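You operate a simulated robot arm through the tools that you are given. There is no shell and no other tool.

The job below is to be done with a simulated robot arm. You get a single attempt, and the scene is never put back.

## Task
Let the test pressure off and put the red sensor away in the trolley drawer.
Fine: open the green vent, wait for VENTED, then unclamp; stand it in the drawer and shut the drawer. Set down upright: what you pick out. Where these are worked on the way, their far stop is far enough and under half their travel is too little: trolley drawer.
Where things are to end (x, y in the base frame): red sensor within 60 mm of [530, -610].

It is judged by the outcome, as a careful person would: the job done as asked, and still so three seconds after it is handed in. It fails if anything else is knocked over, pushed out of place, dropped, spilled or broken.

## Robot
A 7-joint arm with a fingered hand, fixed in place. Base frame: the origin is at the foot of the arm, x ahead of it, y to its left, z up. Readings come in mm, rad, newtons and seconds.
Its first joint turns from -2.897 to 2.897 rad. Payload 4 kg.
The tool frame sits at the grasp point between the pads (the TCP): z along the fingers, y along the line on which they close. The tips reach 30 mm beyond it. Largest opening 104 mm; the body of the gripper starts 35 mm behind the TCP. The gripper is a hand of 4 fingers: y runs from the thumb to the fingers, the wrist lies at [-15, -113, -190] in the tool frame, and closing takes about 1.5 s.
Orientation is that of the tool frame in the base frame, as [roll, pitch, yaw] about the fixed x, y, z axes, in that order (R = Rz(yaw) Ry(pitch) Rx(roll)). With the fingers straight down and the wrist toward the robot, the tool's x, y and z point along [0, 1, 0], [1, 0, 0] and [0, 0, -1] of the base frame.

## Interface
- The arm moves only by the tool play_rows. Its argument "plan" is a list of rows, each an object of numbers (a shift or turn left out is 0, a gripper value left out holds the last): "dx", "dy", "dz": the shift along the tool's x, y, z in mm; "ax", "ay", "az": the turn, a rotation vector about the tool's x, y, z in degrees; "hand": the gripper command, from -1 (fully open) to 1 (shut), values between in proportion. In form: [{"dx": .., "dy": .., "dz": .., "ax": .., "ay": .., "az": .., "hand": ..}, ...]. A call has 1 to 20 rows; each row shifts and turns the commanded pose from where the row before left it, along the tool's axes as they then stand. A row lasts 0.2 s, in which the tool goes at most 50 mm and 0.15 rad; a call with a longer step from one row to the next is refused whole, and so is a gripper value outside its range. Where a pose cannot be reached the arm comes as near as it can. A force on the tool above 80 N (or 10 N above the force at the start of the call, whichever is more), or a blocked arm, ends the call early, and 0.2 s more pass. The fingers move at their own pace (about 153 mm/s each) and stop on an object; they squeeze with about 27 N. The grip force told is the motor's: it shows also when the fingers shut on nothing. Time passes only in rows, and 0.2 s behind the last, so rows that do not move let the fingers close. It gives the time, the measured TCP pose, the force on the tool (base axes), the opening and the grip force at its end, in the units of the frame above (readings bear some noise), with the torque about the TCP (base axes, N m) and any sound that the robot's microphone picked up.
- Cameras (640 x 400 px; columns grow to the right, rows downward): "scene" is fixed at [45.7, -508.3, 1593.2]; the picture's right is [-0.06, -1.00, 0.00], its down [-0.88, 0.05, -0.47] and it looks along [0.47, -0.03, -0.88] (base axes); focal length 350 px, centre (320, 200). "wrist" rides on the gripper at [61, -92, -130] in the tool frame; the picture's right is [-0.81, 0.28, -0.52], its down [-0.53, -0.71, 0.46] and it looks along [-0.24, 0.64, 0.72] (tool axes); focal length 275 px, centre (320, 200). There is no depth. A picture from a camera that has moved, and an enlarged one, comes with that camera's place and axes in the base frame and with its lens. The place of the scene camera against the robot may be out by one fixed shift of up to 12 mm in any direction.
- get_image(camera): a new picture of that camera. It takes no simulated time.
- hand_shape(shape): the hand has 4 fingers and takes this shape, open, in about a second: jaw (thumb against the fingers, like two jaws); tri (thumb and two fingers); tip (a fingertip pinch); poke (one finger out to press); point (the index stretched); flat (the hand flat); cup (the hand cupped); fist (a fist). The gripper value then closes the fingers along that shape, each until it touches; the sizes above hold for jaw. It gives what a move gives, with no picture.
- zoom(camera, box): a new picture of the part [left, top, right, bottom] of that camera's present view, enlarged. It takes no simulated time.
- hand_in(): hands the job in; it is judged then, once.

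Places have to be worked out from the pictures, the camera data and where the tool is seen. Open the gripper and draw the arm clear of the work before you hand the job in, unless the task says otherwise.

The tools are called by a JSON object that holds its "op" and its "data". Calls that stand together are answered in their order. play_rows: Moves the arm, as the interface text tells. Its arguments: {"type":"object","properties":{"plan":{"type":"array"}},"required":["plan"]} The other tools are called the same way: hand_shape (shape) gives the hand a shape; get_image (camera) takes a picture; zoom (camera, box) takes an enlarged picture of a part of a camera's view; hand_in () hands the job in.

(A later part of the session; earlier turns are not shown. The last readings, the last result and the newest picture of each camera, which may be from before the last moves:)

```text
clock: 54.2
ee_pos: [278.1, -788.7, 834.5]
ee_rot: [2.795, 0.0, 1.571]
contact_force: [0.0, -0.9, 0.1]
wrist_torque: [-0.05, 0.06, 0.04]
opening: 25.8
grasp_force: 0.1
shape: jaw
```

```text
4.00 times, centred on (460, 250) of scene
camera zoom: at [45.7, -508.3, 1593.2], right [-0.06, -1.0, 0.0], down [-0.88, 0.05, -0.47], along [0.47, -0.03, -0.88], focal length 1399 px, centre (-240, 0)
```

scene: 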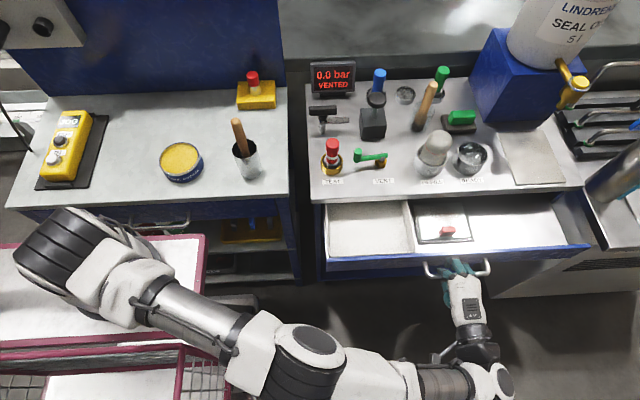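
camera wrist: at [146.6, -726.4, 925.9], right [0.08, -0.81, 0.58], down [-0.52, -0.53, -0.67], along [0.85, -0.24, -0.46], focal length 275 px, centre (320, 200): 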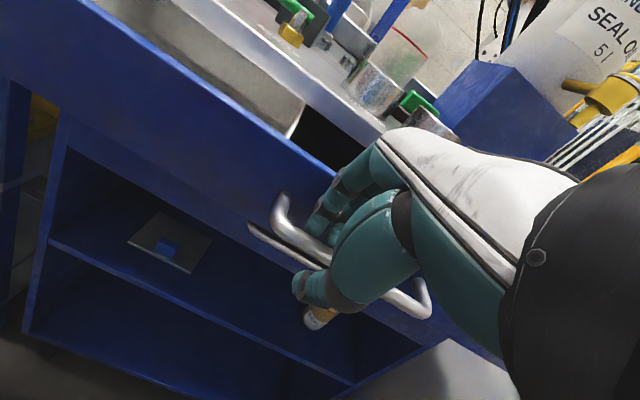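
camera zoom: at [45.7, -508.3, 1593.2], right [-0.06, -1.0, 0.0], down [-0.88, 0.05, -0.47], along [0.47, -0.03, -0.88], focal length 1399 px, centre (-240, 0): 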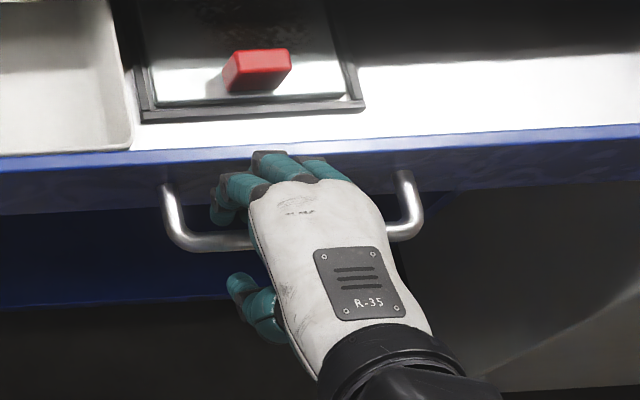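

The bar is still caged. I lower 10 mm for a deeper hook, close again, and pull 20 mm as a test.

{"op": "play_rows", "data": {"plan": [{"dy": -3.4, "dz": 9.4}, {"hand": 1.0}, {}, {}, {}, {"dy": -9.4, "dz": -3.4}, {"dy": -9.4, "dz": -3.4}, {}]}}

{"op": "zoom", "data": {"camera": "scene", "box": [400, 200, 520, 300]}}

{"op": "zoom", "data": {"camera": "wrist", "box": [220, 150, 440, 350]}}

```text
clock: 56.0
ee_pos: [257.2, -788.2, 824.8]
ee_rot: [2.793, -0.003, 1.574]
contact_force: [0.1, 2.2, -14.0]
wrist_torque: [0.02, 0.18, 0.11]
opening: 1.3
grasp_force: 27.3
shape: jaw
```

```text
4.00 times, centred on (460, 250) of scene
camera zoom: at [45.7, -508.3, 1593.2], right [-0.06, -1.0, 0.0], down [-0.88, 0.05, -0.47], along [0.47, -0.03, -0.88], focal length 1399 px, centre (-240, 0)
```

zoom: 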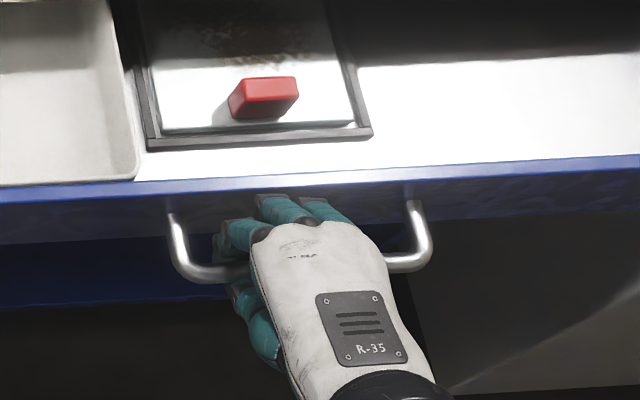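

```text
2.00 times, centred on (330, 250) of wrist
camera zoom: at [127.2, -726.4, 915.4], right [0.08, -0.81, 0.58], down [-0.51, -0.53, -0.67], along [0.85, -0.24, -0.46], focal length 551 px, centre (300, 100)
```

zoom: 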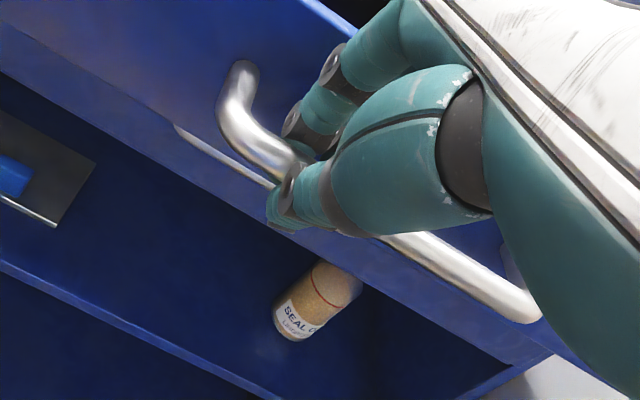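

The drawer follows with a firm hook. I keep pulling, 20 mm per row.

{"op": "play_rows", "data": {"plan": [{"dy": -18.8, "dz": -6.8}, {"dy": -18.8, "dz": -6.8}, {"dy": -18.8, "dz": -6.8}, {"dy": -18.8, "dz": -6.8}, {}]}}

{"op": "get_image", "data": {"camera": "scene"}}

```text
clock: 57.2
ee_pos: [176.9, -788.4, 823.9]
ee_rot: [2.793, 0.0, 1.572]
contact_force: [0.7, 6.7, -11.0]
wrist_torque: [0.04, 0.09, 0.17]
opening: 1.1
grasp_force: 27.1
shape: jaw
```

```text
taken
```

scene: 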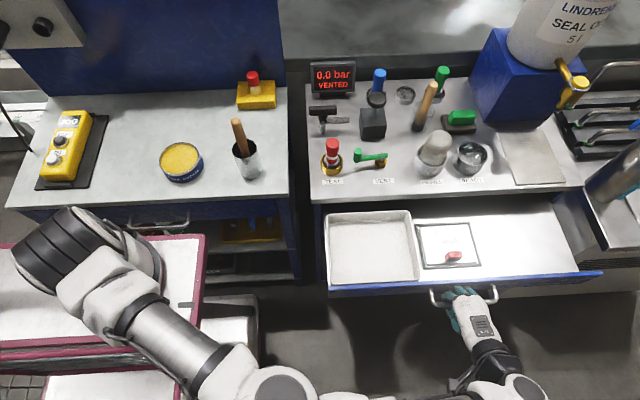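

Reach is fine now (drawer ≈210 mm out). I continue pulling to find the stop.

{"op": "play_rows", "data": {"plan": [{"dy": -14.1, "dz": -5.1}, {"dy": -14.1, "dz": -5.1}, {"dy": -14.1, "dz": -5.1}, {"dy": -14.1, "dz": -5.1}, {}]}}

{"op": "get_image", "data": {"camera": "scene"}}

{"op": "zoom", "data": {"camera": "scene", "box": [310, 180, 520, 330]}}

```text
clock: 58.0
ee_pos: [150.2, -788.6, 824.1]
ee_rot: [2.777, -0.006, 1.592]
contact_force: [36.1, -2.9, -3.6]
wrist_torque: [0.09, -0.01, 0.02]
opening: 22.3
grasp_force: 27.5
shape: jaw
stopped in row 4: the force on the tool passed its limit at 87 N (the readings are from after the stop); the commanded pose is now the measured one
```

```text
taken
```

scene: 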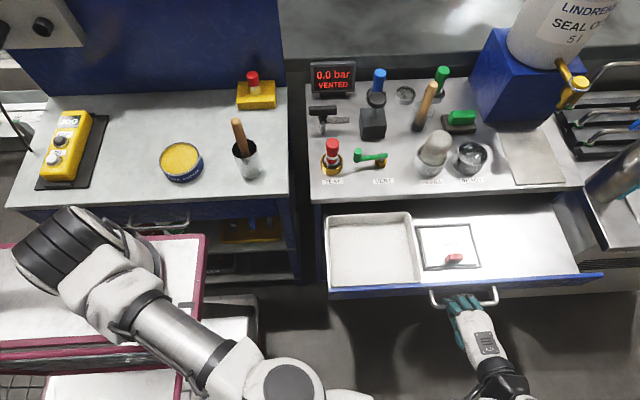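

```text
2.67 times, centred on (415, 255) of scene
camera zoom: at [45.7, -508.3, 1593.2], right [-0.06, -1.0, 0.0], down [-0.88, 0.05, -0.47], along [0.47, -0.03, -0.88], focal length 933 px, centre (67, 53)
```

zoom: 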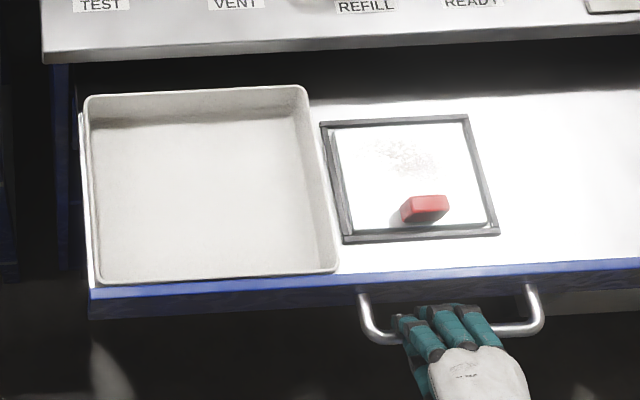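

The far stop was reached (force peak), drawer ≈218 mm out with the tray fully accessible. I relax the pull, open the fingers, and withdraw upward off the handle.

{"op": "play_rows", "data": {"plan": [{"dy": 7, "dz": 2.5}, {"dy": 7, "dz": 2.5}, {"hand": 0.2}, {"hand": 0.1}, {}, {}]}}

{"op": "zoom", "data": {"camera": "scene", "box": [400, 240, 520, 330]}}

{"op": "get_image", "data": {"camera": "wrist"}}

```text
clock: 59.4
ee_pos: [158.5, -786.4, 825.2]
ee_rot: [2.784, -0.005, 1.587]
contact_force: [7.6, 1.2, -5.4]
wrist_torque: [0.05, 0.14, 0.05]
opening: 49.3
grasp_force: 0.1
shape: jaw
```

```text
4.44 times, centred on (460, 285) of scene
camera zoom: at [45.7, -508.3, 1593.2], right [-0.06, -1.0, 0.0], down [-0.88, 0.05, -0.47], along [0.47, -0.03, -0.88], focal length 1554 px, centre (-302, -178)
```

zoom: 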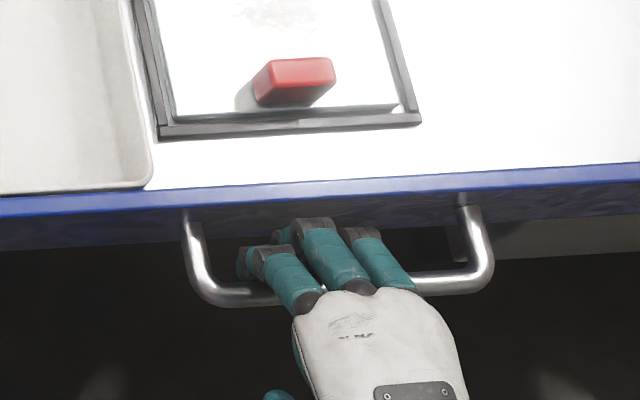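

```text
taken
camera wrist: at [25.8, -727.7, 914.6], right [0.09, -0.81, 0.58], down [-0.5, -0.54, -0.68], along [0.86, -0.23, -0.45], focal length 275 px, centre (320, 200)
```

wrist: 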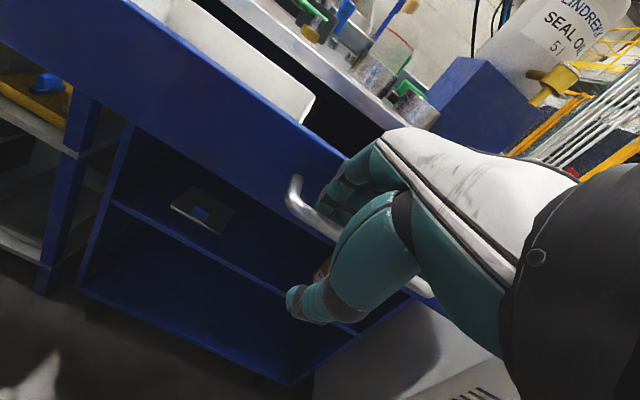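

Fingers are open; I nudge forward slightly off the bar and withdraw along the finger direction, then rise.

{"op": "play_rows", "data": {"plan": [{"dy": 4}, {"dz": -15}, {"dz": -20}, {"dz": -20}, {"dz": -25}, {}]}}

{"op": "get_image", "data": {"camera": "scene"}}

```text
clock: 60.8
ee_pos: [133.0, -786.7, 898.4]
ee_rot: [2.78, -0.004, 1.586]
contact_force: [0.1, 1.0, 0.0]
wrist_torque: [0.01, 0.02, 0.01]
opening: 46.9
grasp_force: 0.1
shape: jaw
```

```text
taken
```

scene: 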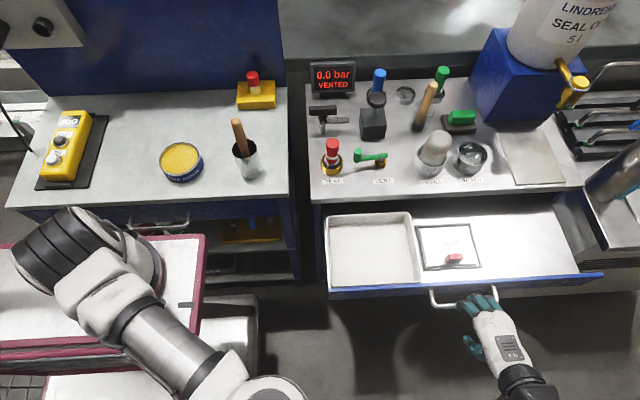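

Hand is free of the handle, drawer stays open. I bring the hand back to vertical and raise it.

{"op": "play_rows", "data": {"plan": [{"ax": 6.9, "dz": -15}, {"ax": 6.9, "dz": -15}, {"ax": 6.9, "dz": -20}, {"dz": -40, "az": 0.8}, {"dz": -40}, {"dz": -40}, {"dz": -40}, {}]}}

{"op": "get_image", "data": {"camera": "wrist"}}

```text
clock: 62.6
ee_pos: [124.3, -790.4, 1110.3]
ee_rot: [-3.14, -0.004, 1.573]
contact_force: [0.7, -0.4, 0.5]
wrist_torque: [-0.01, 0.0, -0.01]
opening: 46.9
grasp_force: 0.0
shape: jaw
```

```text
taken
camera wrist: at [32.4, -728.9, 1242.2], right [0.28, -0.81, 0.51], down [-0.71, -0.53, -0.46], along [0.64, -0.24, -0.73], focal length 275 px, centre (320, 200)
```

wrist: 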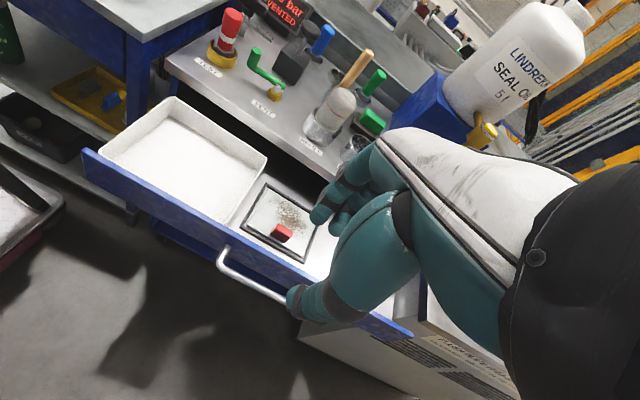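

I zoom in to measure the tray and drawer in this view.

{"op": "zoom", "data": {"camera": "wrist", "box": [70, 80, 290, 270]}}

{"op": "zoom", "data": {"camera": "scene", "box": [315, 195, 435, 305]}}

```text
2.11 times, centred on (180, 175) of wrist
camera zoom: at [32.4, -728.9, 1242.2], right [0.28, -0.81, 0.51], down [-0.71, -0.53, -0.46], along [0.64, -0.24, -0.73], focal length 580 px, centre (615, 253)
```

zoom: 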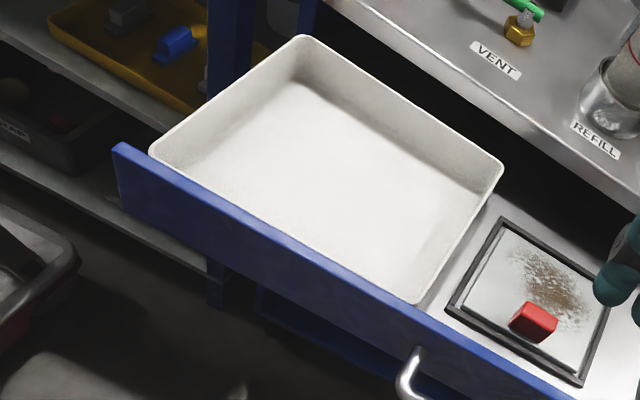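

```text
3.64 times, centred on (375, 250) of scene
camera zoom: at [45.7, -508.3, 1593.2], right [-0.06, -1.0, 0.0], down [-0.88, 0.05, -0.47], along [0.47, -0.03, -0.88], focal length 1272 px, centre (120, 18)
```

zoom: 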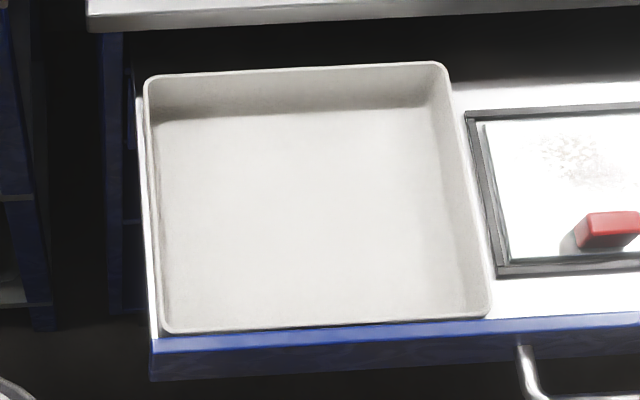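

Tray: x 244–409, y −538…−732, rim z≈832, floor ≈785 (drawer out 218 mm → the goal is now at about (312,-610)). Next I go to the sensor; since the extra fingers lie on the −x_tool side, I'll use a 135° yaw to keep them away from the vent knob.

{"op": "play_rows", "data": {"plan": [{"dx": 20.4, "dy": 42.4}, {"dx": 20.4, "dy": 42.4}, {"dx": 20.4, "dy": 42.4}, {"dx": 20.4, "dy": 42.4}, {"dx": 20.4, "dy": 42.4}, {"dx": 20.4, "dy": 42.4}, {"dx": 20.4, "dy": 42.4}, {"dx": 20.4, "dy": 42.4}, {"az": -7.5}, {"az": -7.5}, {"az": -7.5}, {"az": -7.5}, {"az": -7.5}, {"az": -7.5}, {}]}}

{"op": "get_image", "data": {"camera": "wrist"}}

{"op": "get_image", "data": {"camera": "scene"}}

```text
clock: 65.8
ee_pos: [461.2, -625.5, 1109.3]
ee_rot: [3.14, -0.004, 2.359]
contact_force: [1.0, -0.8, 0.4]
wrist_torque: [-0.03, 0.0, 0.0]
opening: 47.0
grasp_force: 0.1
shape: jaw
```

```text
taken
camera wrist: at [353.7, -647.6, 1238.8], right [0.77, -0.38, 0.51], down [-0.13, -0.88, -0.46], along [0.63, 0.29, -0.72], focal length 275 px, centre (320, 200)
```

wrist: 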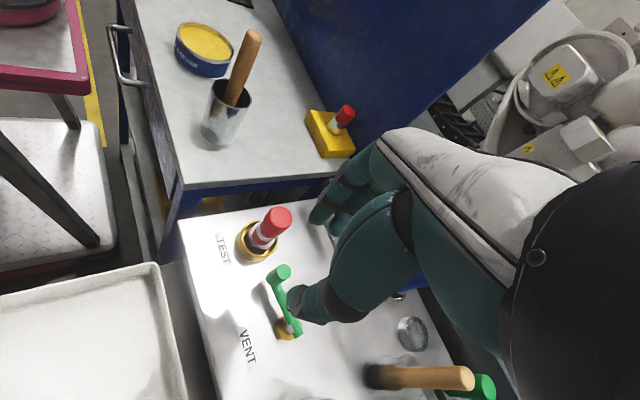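

```text
taken
```

scene: 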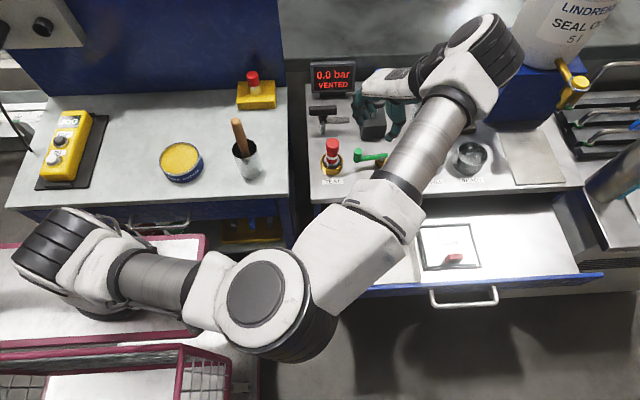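

The sensor cap appears right where predicted. A tight zoom to refine its axis before grasping.

{"op": "zoom", "data": {"camera": "wrist", "box": [220, 190, 320, 270]}}

{"op": "zoom", "data": {"camera": "scene", "box": [310, 125, 360, 185]}}

```text
5.00 times, centred on (270, 230) of wrist
camera zoom: at [353.7, -647.6, 1238.8], right [0.77, -0.38, 0.51], down [-0.13, -0.88, -0.46], along [0.63, 0.29, -0.72], focal length 1376 px, centre (570, 50)
```

zoom: 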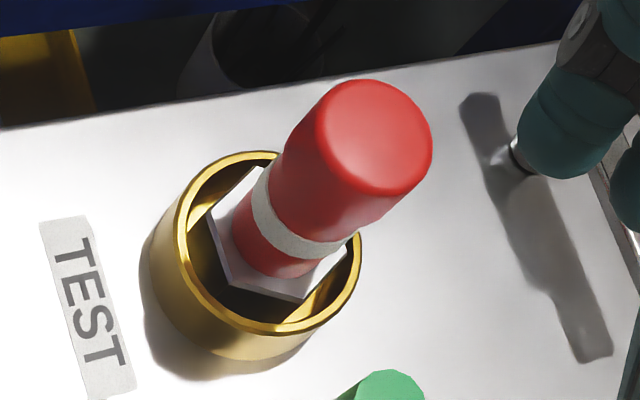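

```text
6.67 times, centred on (335, 155) of scene
camera zoom: at [45.7, -508.3, 1593.2], right [-0.06, -1.0, 0.0], down [-0.88, 0.05, -0.47], along [0.47, -0.03, -0.88], focal length 2332 px, centre (220, 500)
```

zoom: 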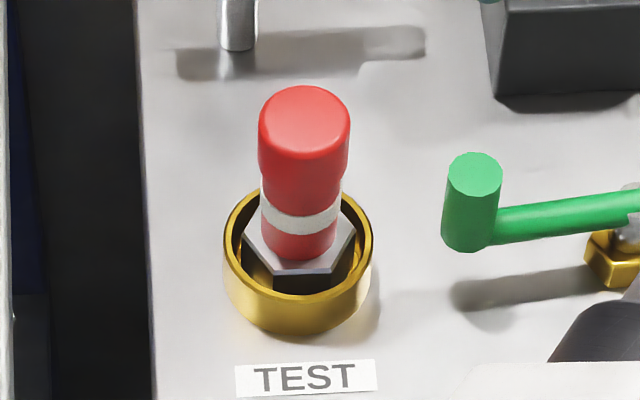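

Sensor axis refined to ≈(517.5,-555.5), cap Ø≈30 mm. I move over it and come down to just above the cap to check the alignment.

{"op": "play_rows", "data": {"plan": [{"dx": 3.1, "dy": 30}, {"dx": 3.1, "dy": 30}, {"dx": 3.1, "dy": 29.3}, {"dz": 35}, {"dz": 35}, {"dz": 27}, {}]}}

{"op": "get_image", "data": {"camera": "wrist"}}

{"op": "zoom", "data": {"camera": "scene", "box": [290, 60, 420, 190]}}

```text
clock: 67.4
ee_pos: [520.6, -555.6, 1012.0]
ee_rot: [3.14, -0.002, 2.358]
contact_force: [-0.3, -0.1, 0.5]
wrist_torque: [0.01, 0.01, -0.02]
opening: 46.7
grasp_force: 0.0
shape: jaw
```

```text
taken
camera wrist: at [411.5, -577.4, 1143.2], right [0.77, -0.38, 0.51], down [-0.13, -0.88, -0.46], along [0.63, 0.29, -0.72], focal length 275 px, centre (320, 200)
```

wrist: 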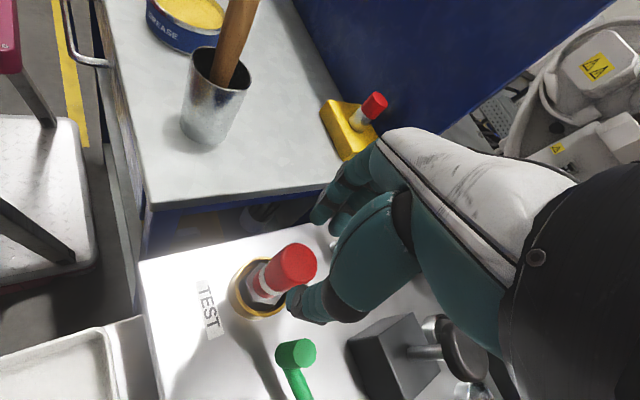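

```text
3.08 times, centred on (355, 125) of scene
camera zoom: at [45.7, -508.3, 1593.2], right [-0.06, -1.0, 0.0], down [-0.88, 0.05, -0.47], along [0.47, -0.03, -0.88], focal length 1076 px, centre (212, 431)
```

zoom: 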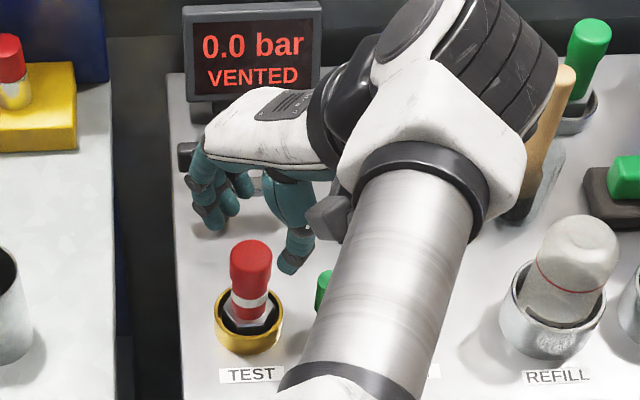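

Slight offset visible; I zoom to measure the cap versus the jaw centre.

{"op": "zoom", "data": {"camera": "wrist", "box": [220, 180, 380, 340]}}

```text
2.50 times, centred on (300, 260) of wrist
camera zoom: at [411.5, -577.4, 1143.2], right [0.77, -0.38, 0.51], down [-0.13, -0.88, -0.46], along [0.63, 0.29, -0.72], focal length 688 px, centre (370, 50)
```

zoom: 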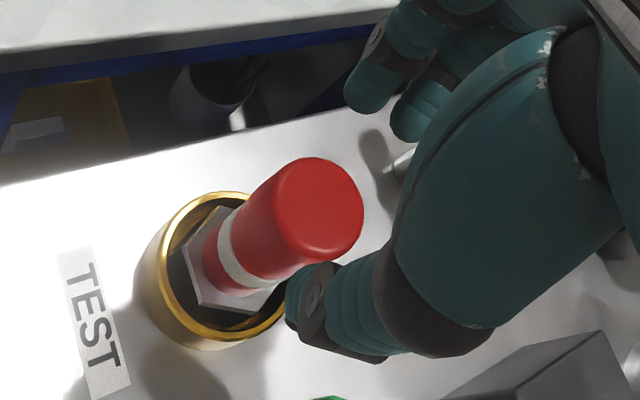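

Only ~2 mm off. I correct and descend to TCP z≈950, then close on the cap.

{"op": "play_rows", "data": {"plan": [{"dx": 1.2, "dy": -2.1}, {"dz": 20}, {"dz": 20}, {"dz": 21}, {}]}}

{"op": "zoom", "data": {"camera": "wrist", "box": [220, 180, 380, 340]}}

{"op": "zoom", "data": {"camera": "scene", "box": [290, 80, 420, 190]}}

```text
clock: 68.6
ee_pos: [515.6, -556.2, 950.9]
ee_rot: [3.14, -0.006, 2.357]
contact_force: [0.3, 0.5, -0.5]
wrist_torque: [0.02, 0.02, 0.01]
opening: 46.7
grasp_force: 0.0
shape: jaw
```

```text
2.50 times, centred on (300, 260) of wrist
camera zoom: at [407.7, -578.2, 1081.9], right [0.77, -0.38, 0.51], down [-0.13, -0.88, -0.46], along [0.63, 0.29, -0.72], focal length 688 px, centre (370, 50)
```

zoom: 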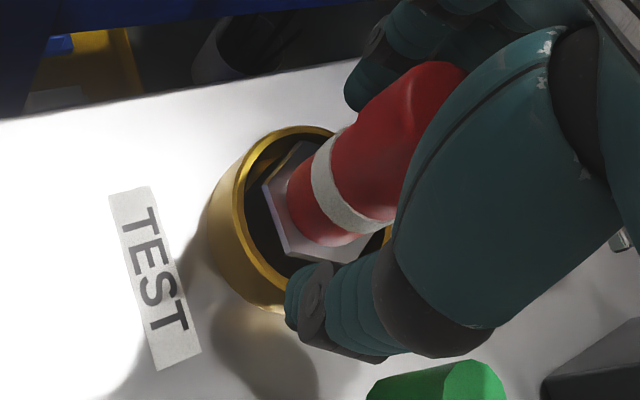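

```text
3.64 times, centred on (355, 135) of scene
camera zoom: at [45.7, -508.3, 1593.2], right [-0.06, -1.0, 0.0], down [-0.88, 0.05, -0.47], along [0.47, -0.03, -0.88], focal length 1272 px, centre (193, 436)
```

zoom: 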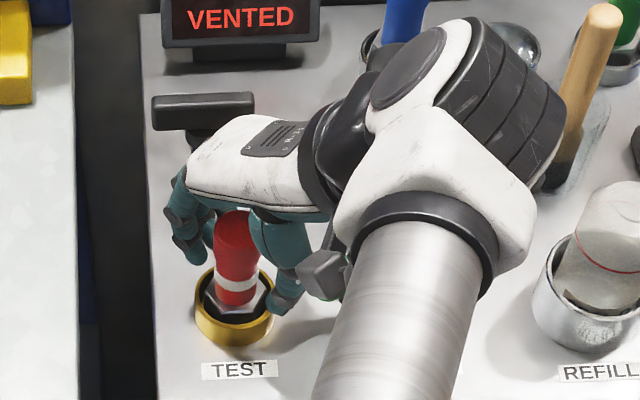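

The sensor stands between thumb and fingers. I close the hand slowly on it.

{"op": "play_rows", "data": {"plan": [{"hand": 0.3}, {"hand": 0.45}, {"hand": 0.6}, {"hand": 1.0}, {}, {}, {}]}}

{"op": "zoom", "data": {"camera": "wrist", "box": [220, 180, 380, 340]}}

{"op": "zoom", "data": {"camera": "scene", "box": [290, 80, 420, 190]}}

```text
clock: 70.2
ee_pos: [515.1, -556.0, 951.9]
ee_rot: [3.14, -0.005, 2.358]
contact_force: [-0.4, -0.2, -0.6]
wrist_torque: [0.01, 0.07, -0.02]
opening: 19.2
grasp_force: 27.4
shape: jaw
```

```text
2.50 times, centred on (300, 260) of wrist
camera zoom: at [407.6, -578.3, 1082.2], right [0.77, -0.38, 0.51], down [-0.13, -0.88, -0.46], along [0.63, 0.29, -0.72], focal length 688 px, centre (370, 50)
```

zoom: 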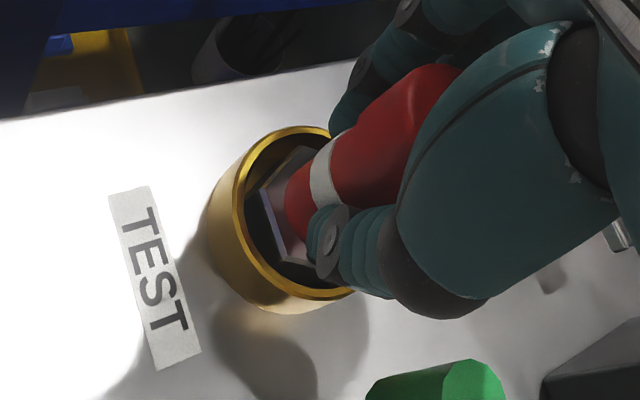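

```text
3.64 times, centred on (355, 135) of scene
camera zoom: at [45.7, -508.3, 1593.2], right [-0.06, -1.0, 0.0], down [-0.88, 0.05, -0.47], along [0.47, -0.03, -0.88], focal length 1272 px, centre (193, 436)
```

zoom: 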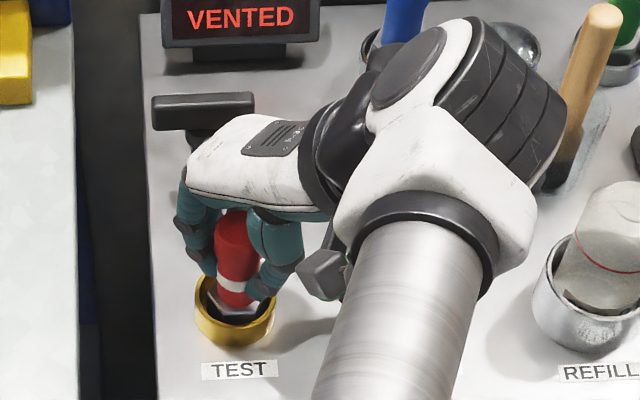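

Gripped. I lift slowly, 20 mm, checking force and that the sensor comes along.

{"op": "play_rows", "data": {"plan": [{"dz": -5}, {"dz": -5}, {"dz": -5}, {"dz": -5}, {}]}}

{"op": "zoom", "data": {"camera": "wrist", "box": [220, 180, 380, 340]}}

{"op": "zoom", "data": {"camera": "scene", "box": [290, 80, 420, 190]}}

```text
clock: 71.4
ee_pos: [515.3, -557.1, 970.3]
ee_rot: [3.14, -0.003, 2.356]
contact_force: [0.4, -0.8, -1.9]
wrist_torque: [0.0, -0.02, 0.0]
opening: 19.2
grasp_force: 27.2
shape: jaw
```

```text
2.50 times, centred on (300, 260) of wrist
camera zoom: at [407.3, -577.8, 1101.6], right [0.77, -0.38, 0.51], down [-0.13, -0.88, -0.46], along [0.63, 0.29, -0.72], focal length 688 px, centre (370, 50)
```

zoom: 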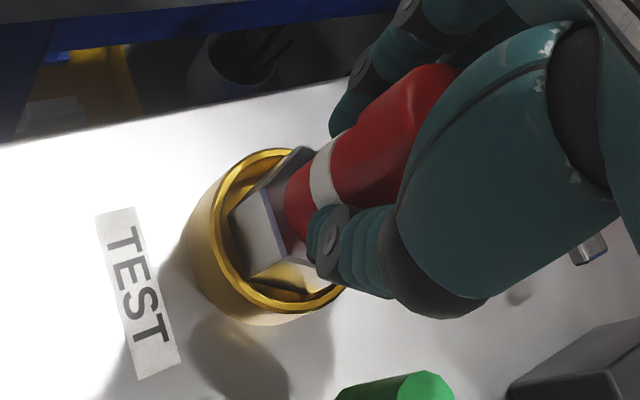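

```text
3.64 times, centred on (355, 135) of scene
camera zoom: at [45.7, -508.3, 1593.2], right [-0.06, -1.0, 0.0], down [-0.88, 0.05, -0.47], along [0.47, -0.03, -0.88], focal length 1272 px, centre (193, 436)
```

zoom: 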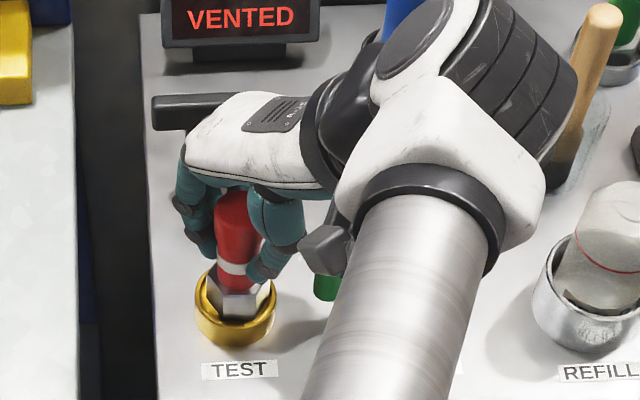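

It comes out cleanly (≈2 N weight). I lift another 110 mm and inspect its full length and uprightness.

{"op": "play_rows", "data": {"plan": [{"dz": -15}, {"dz": -20}, {"dz": -25}, {"dz": -25}, {"dz": -25}, {}]}}

{"op": "get_image", "data": {"camera": "wrist"}}

{"op": "zoom", "data": {"camera": "scene", "box": [290, 60, 420, 190]}}

{"op": "zoom", "data": {"camera": "wrist", "box": [220, 180, 380, 340]}}

```text
clock: 72.8
ee_pos: [518.5, -557.6, 1081.5]
ee_rot: [3.141, -0.004, 2.358]
contact_force: [-0.3, 0.4, -2.5]
wrist_torque: [0.02, 0.0, -0.01]
opening: 19.3
grasp_force: 26.7
shape: jaw
```

```text
taken
camera wrist: at [409.8, -578.6, 1212.4], right [0.77, -0.38, 0.51], down [-0.13, -0.88, -0.46], along [0.63, 0.29, -0.72], focal length 275 px, centre (320, 200)
```

wrist: 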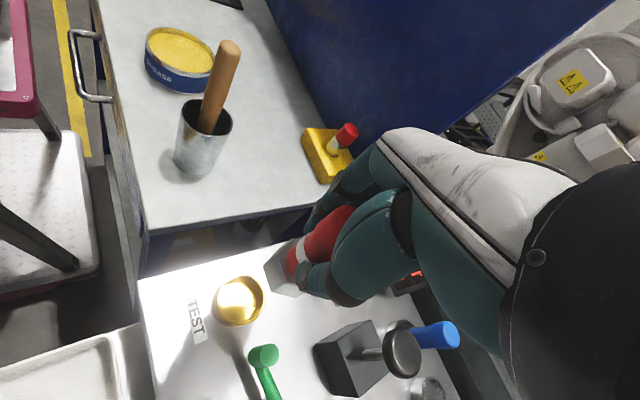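

```text
3.08 times, centred on (355, 125) of scene
camera zoom: at [45.7, -508.3, 1593.2], right [-0.06, -1.0, 0.0], down [-0.88, 0.05, -0.47], along [0.47, -0.03, -0.88], focal length 1076 px, centre (212, 431)
```

zoom: 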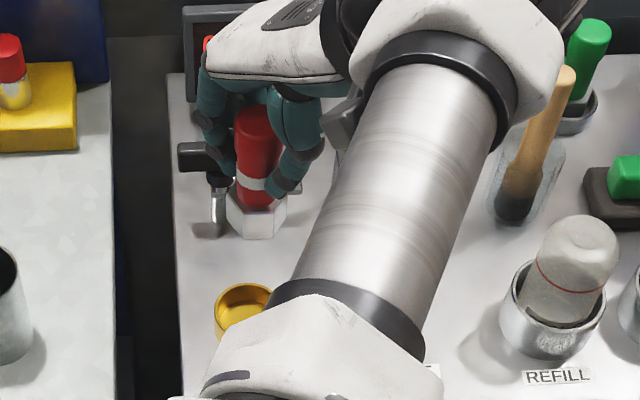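

```text
2.50 times, centred on (300, 260) of wrist
camera zoom: at [409.8, -578.6, 1212.4], right [0.77, -0.38, 0.51], down [-0.13, -0.88, -0.46], along [0.63, 0.29, -0.72], focal length 688 px, centre (370, 50)
```

zoom: 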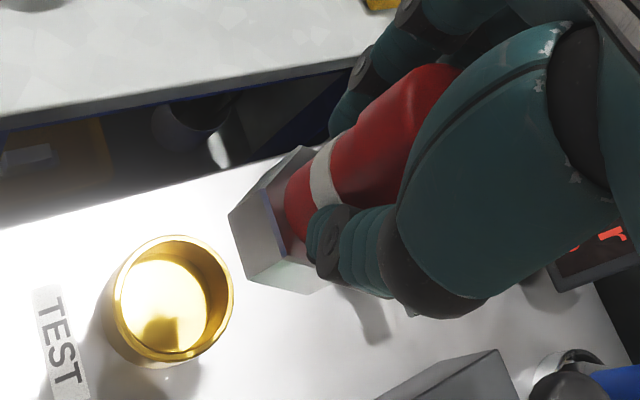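

The sensor is upright in the hand; its flat base is ≈65 mm below the TCP (total height ≈87 mm). I carry it over the open tray to about (312,-610).

{"op": "play_rows", "data": {"plan": [{"dx": 9, "dy": -15}, {"dx": 18, "dy": -30}, {"dx": 18, "dy": -30}, {"dx": 18, "dy": -30}, {"dx": 18, "dy": -30}, {"dx": 18, "dy": -30}, {"dx": 10, "dy": -18}, {}, {}]}}

{"op": "get_image", "data": {"camera": "wrist"}}

{"op": "get_image", "data": {"camera": "scene"}}

```text
clock: 74.8
ee_pos: [309.9, -610.2, 1083.0]
ee_rot: [-3.141, -0.001, 2.356]
contact_force: [-0.3, 0.0, -2.0]
wrist_torque: [-0.01, -0.01, 0.01]
opening: 19.2
grasp_force: 27.2
shape: jaw
```

```text
taken
camera wrist: at [203.0, -631.5, 1213.1], right [0.77, -0.38, 0.51], down [-0.13, -0.88, -0.46], along [0.63, 0.29, -0.72], focal length 275 px, centre (320, 200)
```

wrist: 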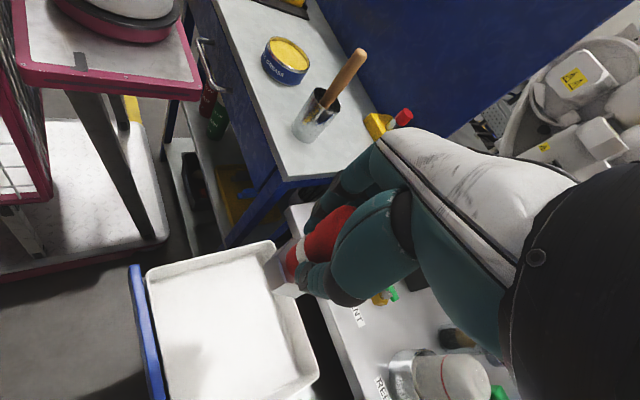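

```text
taken
```

scene: 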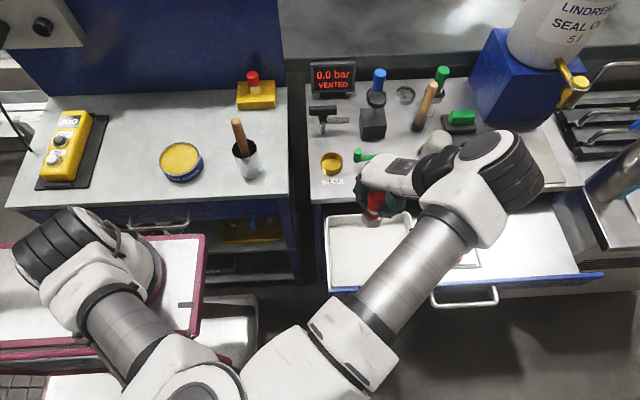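

Sensor is above the tray. I descend to just above the floor.

{"op": "play_rows", "data": {"plan": [{"dz": 35}, {"dz": 40}, {"dz": 40}, {"dz": 40}, {"dz": 30}, {"dz": 15}, {}]}}

{"op": "get_image", "data": {"camera": "wrist"}}

{"op": "zoom", "data": {"camera": "scene", "box": [310, 170, 440, 300]}}

```text
clock: 76.4
ee_pos: [307.9, -610.9, 881.2]
ee_rot: [3.14, -0.003, 2.359]
contact_force: [0.0, 0.7, -1.9]
wrist_torque: [0.01, -0.01, -0.03]
opening: 19.1
grasp_force: 27.4
shape: jaw
```

```text
taken
camera wrist: at [200.3, -631.3, 1011.4], right [0.77, -0.38, 0.51], down [-0.13, -0.88, -0.46], along [0.63, 0.29, -0.72], focal length 275 px, centre (320, 200)
```

wrist: 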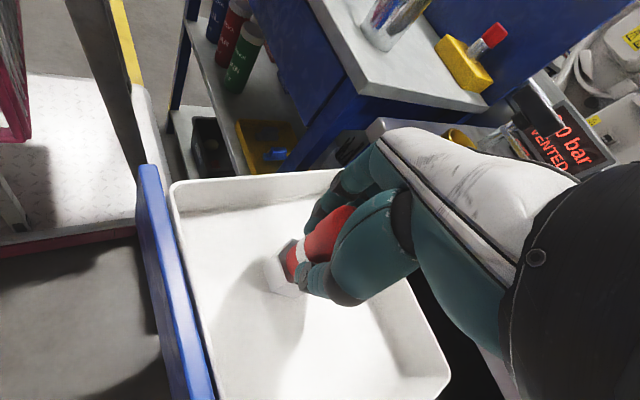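

```text
3.08 times, centred on (375, 235) of scene
camera zoom: at [45.7, -508.3, 1593.2], right [-0.06, -1.0, 0.0], down [-0.88, 0.05, -0.47], along [0.47, -0.03, -0.88], focal length 1076 px, centre (151, 92)
```

zoom: 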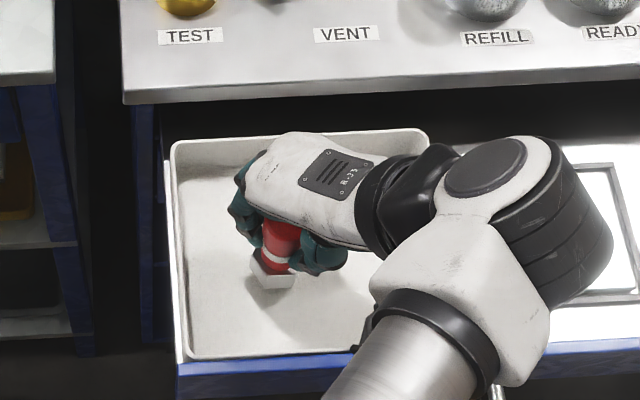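

Clear inside the tray. I lower in small steps, watching for the floor contact.

{"op": "play_rows", "data": {"plan": [{"dz": 4}, {"dz": 4}, {"dz": 4}, {"dz": 4}, {"dz": 4}, {}]}}

{"op": "zoom", "data": {"camera": "wrist", "box": [220, 180, 380, 340]}}

```text
clock: 77.8
ee_pos: [311.3, -608.4, 862.9]
ee_rot: [3.139, -0.001, 2.359]
contact_force: [0.4, -1.9, 34.1]
wrist_torque: [0.05, -0.18, -0.02]
opening: 21.3
grasp_force: 26.8
shape: jaw
```

```text
2.50 times, centred on (300, 260) of wrist
camera zoom: at [201.2, -629.7, 993.9], right [0.77, -0.38, 0.52], down [-0.13, -0.88, -0.46], along [0.63, 0.29, -0.72], focal length 688 px, centre (370, 50)
```

zoom: 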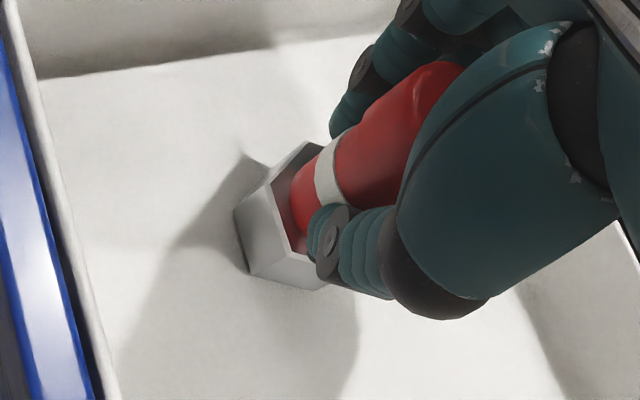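

The tray floor is met already at TCP ≈867, i.e. floor z≈802, so the 87 mm sensor would stand to z≈889 — above the table's underside (≈861); it cannot be shut in this shallow upper drawer. The deeper lower drawer must be the one. I lift the sensor off again and check how it sits in the hand.

{"op": "play_rows", "data": {"plan": [{"dz": -4}, {"dz": -8}, {"dz": -20}, {"dz": -35}, {"dz": -40}, {"dz": -40}, {"dz": -40}, {"dz": -30}, {}]}}

{"op": "zoom", "data": {"camera": "wrist", "box": [220, 180, 380, 340]}}

{"op": "zoom", "data": {"camera": "scene", "box": [330, 150, 430, 250]}}

```text
clock: 79.8
ee_pos: [310.3, -608.3, 1076.8]
ee_rot: [3.142, -0.006, 2.358]
contact_force: [-0.3, -0.1, -1.7]
wrist_torque: [0.0, 0.0, 0.0]
opening: 19.9
grasp_force: 27.0
shape: jaw
```

```text
2.50 times, centred on (300, 260) of wrist
camera zoom: at [202.0, -630.2, 1206.9], right [0.77, -0.38, 0.51], down [-0.13, -0.88, -0.46], along [0.63, 0.29, -0.72], focal length 688 px, centre (370, 50)
```

zoom: 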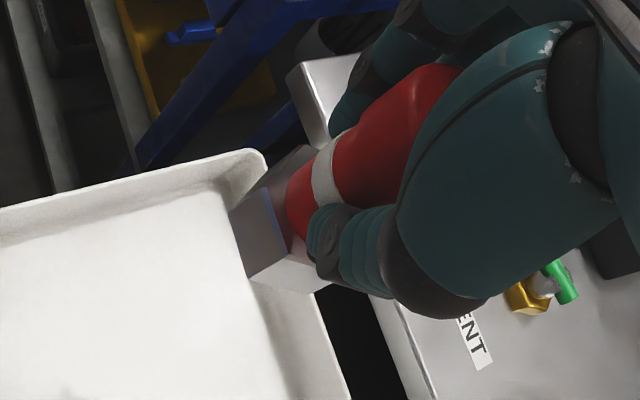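

```text
4.00 times, centred on (380, 200) of scene
camera zoom: at [45.7, -508.3, 1593.2], right [-0.06, -1.0, 0.0], down [-0.88, 0.05, -0.47], along [0.47, -0.03, -0.88], focal length 1399 px, centre (80, 200)
```

zoom: 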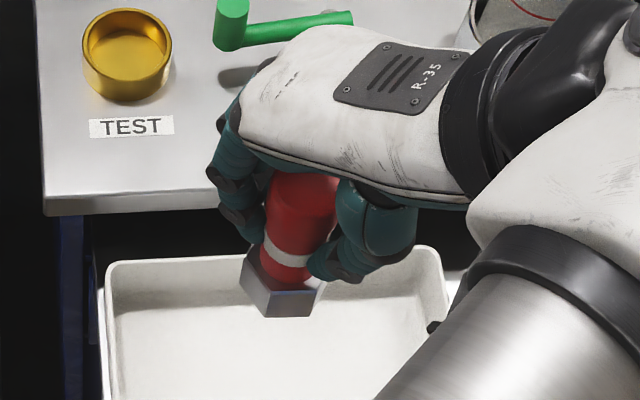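

The sensor is still upright and firmly held. I'll park it back in its TEST socket by exactly reversing my commanded moves, so that I can close this drawer and open the lower one.

{"op": "play_rows", "data": {"plan": [{"dx": -10, "dy": 18}, {"dx": -18, "dy": 30}, {"dx": -18, "dy": 30}, {"dx": -18, "dy": 30}, {"dx": -18, "dy": 30}, {"dx": -18, "dy": 30}, {"dx": -9, "dy": 15}, {}, {}]}}

{"op": "zoom", "data": {"camera": "wrist", "box": [200, 180, 360, 340]}}

{"op": "zoom", "data": {"camera": "scene", "box": [300, 80, 400, 190]}}

```text
clock: 81.8
ee_pos: [516.7, -557.8, 1077.7]
ee_rot: [3.139, -0.005, 2.357]
contact_force: [0.0, 0.8, -1.3]
wrist_torque: [-0.01, 0.0, -0.02]
opening: 19.8
grasp_force: 27.3
shape: jaw
```

```text
2.50 times, centred on (280, 260) of wrist
camera zoom: at [408.1, -578.4, 1207.4], right [0.77, -0.38, 0.51], down [-0.13, -0.88, -0.46], along [0.63, 0.29, -0.72], focal length 688 px, centre (420, 50)
```

zoom: 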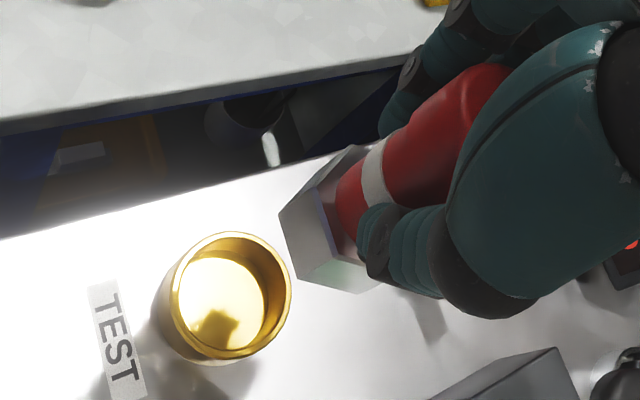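

```text
3.64 times, centred on (350, 135) of scene
camera zoom: at [45.7, -508.3, 1593.2], right [-0.06, -1.0, 0.0], down [-0.88, 0.05, -0.47], along [0.47, -0.03, -0.88], focal length 1272 px, centre (211, 436)
```

zoom: 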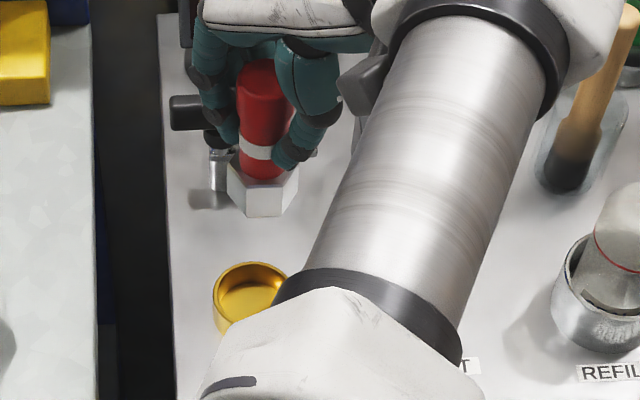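

The sensor sits in the hand virtually as when first lifted. I descend toward the socket in stages.

{"op": "play_rows", "data": {"plan": [{"dz": 30}, {"dz": 30}, {"dz": 25}, {"dz": 10}, {}]}}

{"op": "zoom", "data": {"camera": "wrist", "box": [220, 180, 380, 340]}}

{"op": "zoom", "data": {"camera": "scene", "box": [300, 100, 380, 190]}}

```text
clock: 83.0
ee_pos: [515.4, -556.8, 981.5]
ee_rot: [3.141, -0.005, 2.358]
contact_force: [-0.4, -0.2, -1.5]
wrist_torque: [-0.01, 0.04, 0.04]
opening: 20.0
grasp_force: 27.4
shape: jaw
```

```text
2.50 times, centred on (300, 260) of wrist
camera zoom: at [407.8, -577.9, 1112.5], right [0.77, -0.38, 0.51], down [-0.13, -0.88, -0.46], along [0.63, 0.29, -0.72], focal length 688 px, centre (370, 50)
```

zoom: 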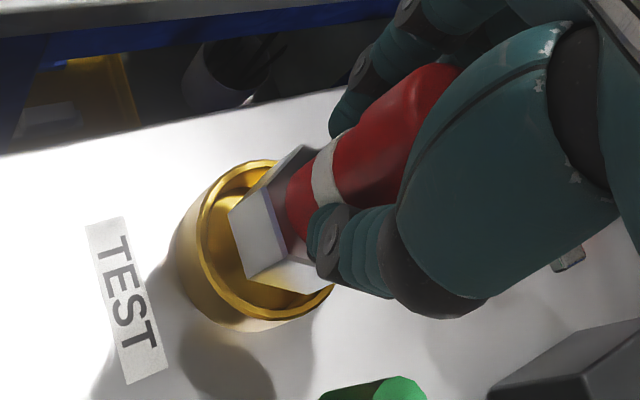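

```text
4.44 times, centred on (340, 145) of scene
camera zoom: at [45.7, -508.3, 1593.2], right [-0.06, -1.0, 0.0], down [-0.88, 0.05, -0.47], along [0.47, -0.03, -0.88], focal length 1554 px, centre (231, 444)
```

zoom: 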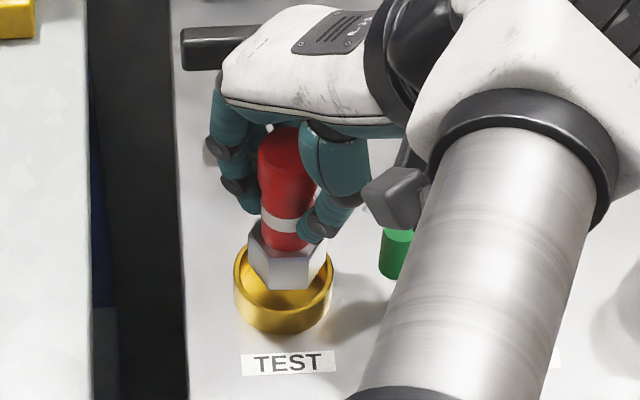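

Well aligned above the ring. I lower into it carefully.

{"op": "play_rows", "data": {"plan": [{"dz": 5}, {"dz": 5}, {"dz": 5}, {"dz": 5}, {"dz": 4}, {}]}}

{"op": "zoom", "data": {"camera": "wrist", "box": [220, 180, 380, 340]}}

```text
clock: 84.4
ee_pos: [517.0, -556.2, 958.7]
ee_rot: [3.139, -0.006, 2.358]
contact_force: [0.0, 0.6, -2.1]
wrist_torque: [0.02, 0.0, 0.01]
opening: 19.8
grasp_force: 26.7
shape: jaw
```

```text
2.50 times, centred on (300, 260) of wrist
camera zoom: at [408.4, -577.7, 1089.1], right [0.77, -0.38, 0.51], down [-0.13, -0.88, -0.46], along [0.63, 0.29, -0.72], focal length 688 px, centre (370, 50)
```

zoom: 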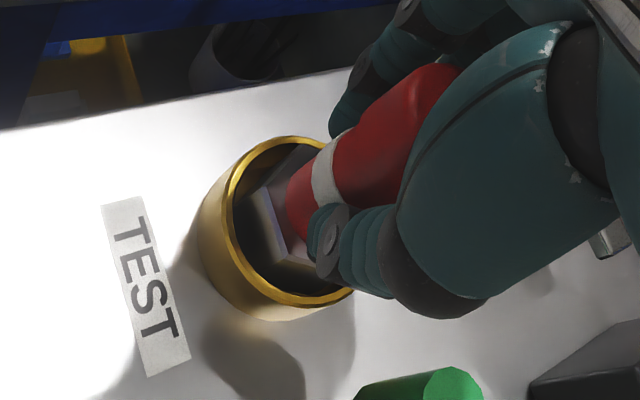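

Inside the ring with no contact force; last few millimetres now in 2 mm steps.

{"op": "play_rows", "data": {"plan": [{"dz": 2}, {"dz": 2}, {"dz": 2}, {}]}}

```text
clock: 85.4
ee_pos: [517.1, -557.1, 952.6]
ee_rot: [3.14, -0.005, 2.357]
contact_force: [0.4, -0.3, -1.6]
wrist_torque: [0.03, 0.0, -0.01]
opening: 19.7
grasp_force: 26.9
shape: jaw
```

No contact yet; a bit further down.

{"op": "play_rows", "data": {"plan": [{"dz": 1.5}, {"dz": 1.5}, {}]}}

```text
clock: 86.2
ee_pos: [515.1, -556.1, 950.0]
ee_rot: [3.14, -0.003, 2.357]
contact_force: [-2.3, -1.5, 7.6]
wrist_torque: [0.02, -0.01, 0.01]
opening: 19.8
grasp_force: 26.8
shape: jaw
```

Seated on the socket floor (7.6 N). I open the hand and rise.

{"op": "play_rows", "data": {"plan": [{"hand": 0.5}, {"hand": 0.3}, {"hand": 0.1}, {}, {}, {"dz": -15}, {"dz": -30}, {"dz": -40}, {"dz": -40}, {}]}}

{"op": "zoom", "data": {"camera": "wrist", "box": [200, 180, 360, 340]}}

{"op": "get_image", "data": {"camera": "scene"}}

```text
clock: 88.4
ee_pos: [517.4, -554.5, 1076.1]
ee_rot: [3.14, -0.005, 2.359]
contact_force: [1.1, -0.5, 0.5]
wrist_torque: [0.02, -0.01, 0.01]
opening: 46.2
grasp_force: 0.0
shape: jaw
```

```text
2.50 times, centred on (280, 260) of wrist
camera zoom: at [408.3, -575.7, 1206.3], right [0.77, -0.38, 0.51], down [-0.13, -0.88, -0.46], along [0.63, 0.29, -0.72], focal length 688 px, centre (420, 50)
```

zoom: 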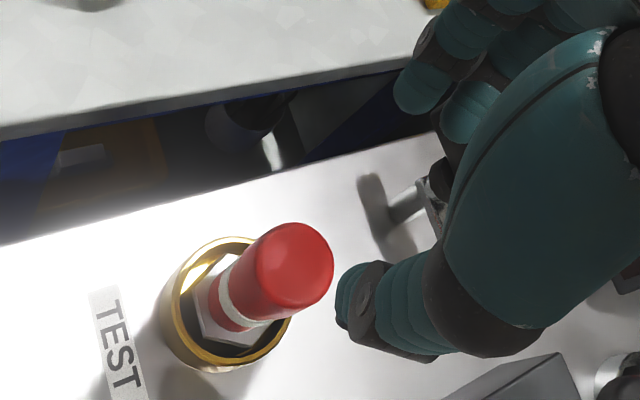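

```text
taken
```

scene: 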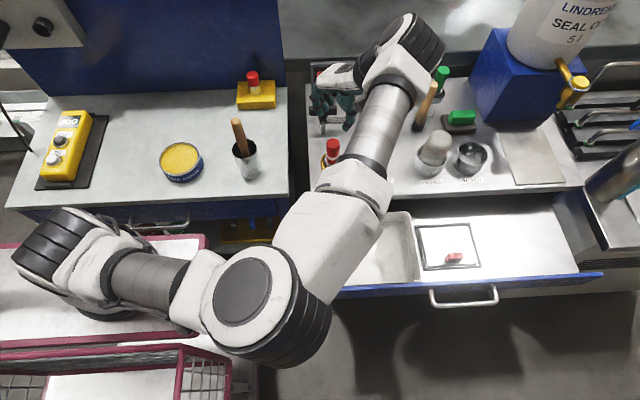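

The sensor is safely parked upright. Now I move out in front of the upper drawer (hand vertical, yaw 90°) to push it shut.

{"op": "play_rows", "data": {"plan": [{"az": 7.5, "dz": -5}, {"az": 7.5, "dz": -5}, {"az": 7.5, "dz": -5}, {"az": 7.5, "dz": -5}, {"az": 7.5}, {"az": 7.5}, {"dx": -15, "dy": -41}, {"dx": -15, "dy": -41}, {"dx": -15, "dy": -41}, {"dx": -15, "dy": -41}, {"dx": -15, "dy": -41}, {"dx": -15, "dy": -41}, {"dx": -15, "dy": -41}, {"dx": -15, "dy": -41}, {"dx": -16, "dy": -41, "hand": 1.0}, {}, {}]}}

{"op": "get_image", "data": {"camera": "wrist"}}

{"op": "get_image", "data": {"camera": "scene"}}

```text
clock: 92.0
ee_pos: [148.2, -690.9, 1094.8]
ee_rot: [-3.14, -0.003, 1.571]
contact_force: [-0.1, -0.4, -0.3]
wrist_torque: [0.03, -0.01, -0.01]
opening: 0.2
grasp_force: 27.1
shape: jaw
```

```text
taken
camera wrist: at [55.5, -629.5, 1225.3], right [0.28, -0.81, 0.51], down [-0.71, -0.53, -0.46], along [0.64, -0.24, -0.73], focal length 275 px, centre (320, 200)
```

wrist: 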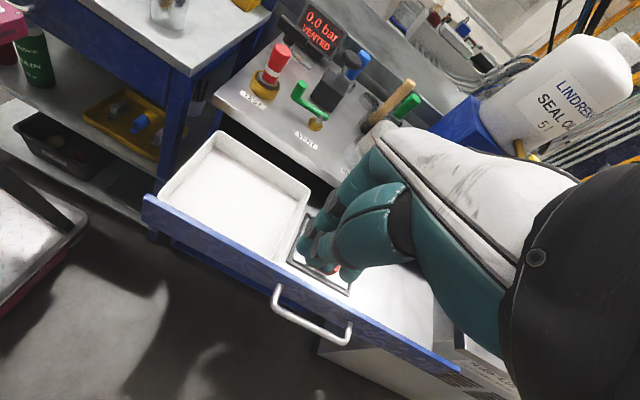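

```text
taken
```

scene: 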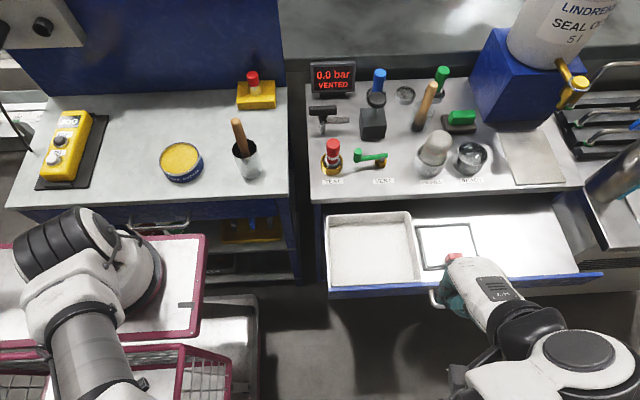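

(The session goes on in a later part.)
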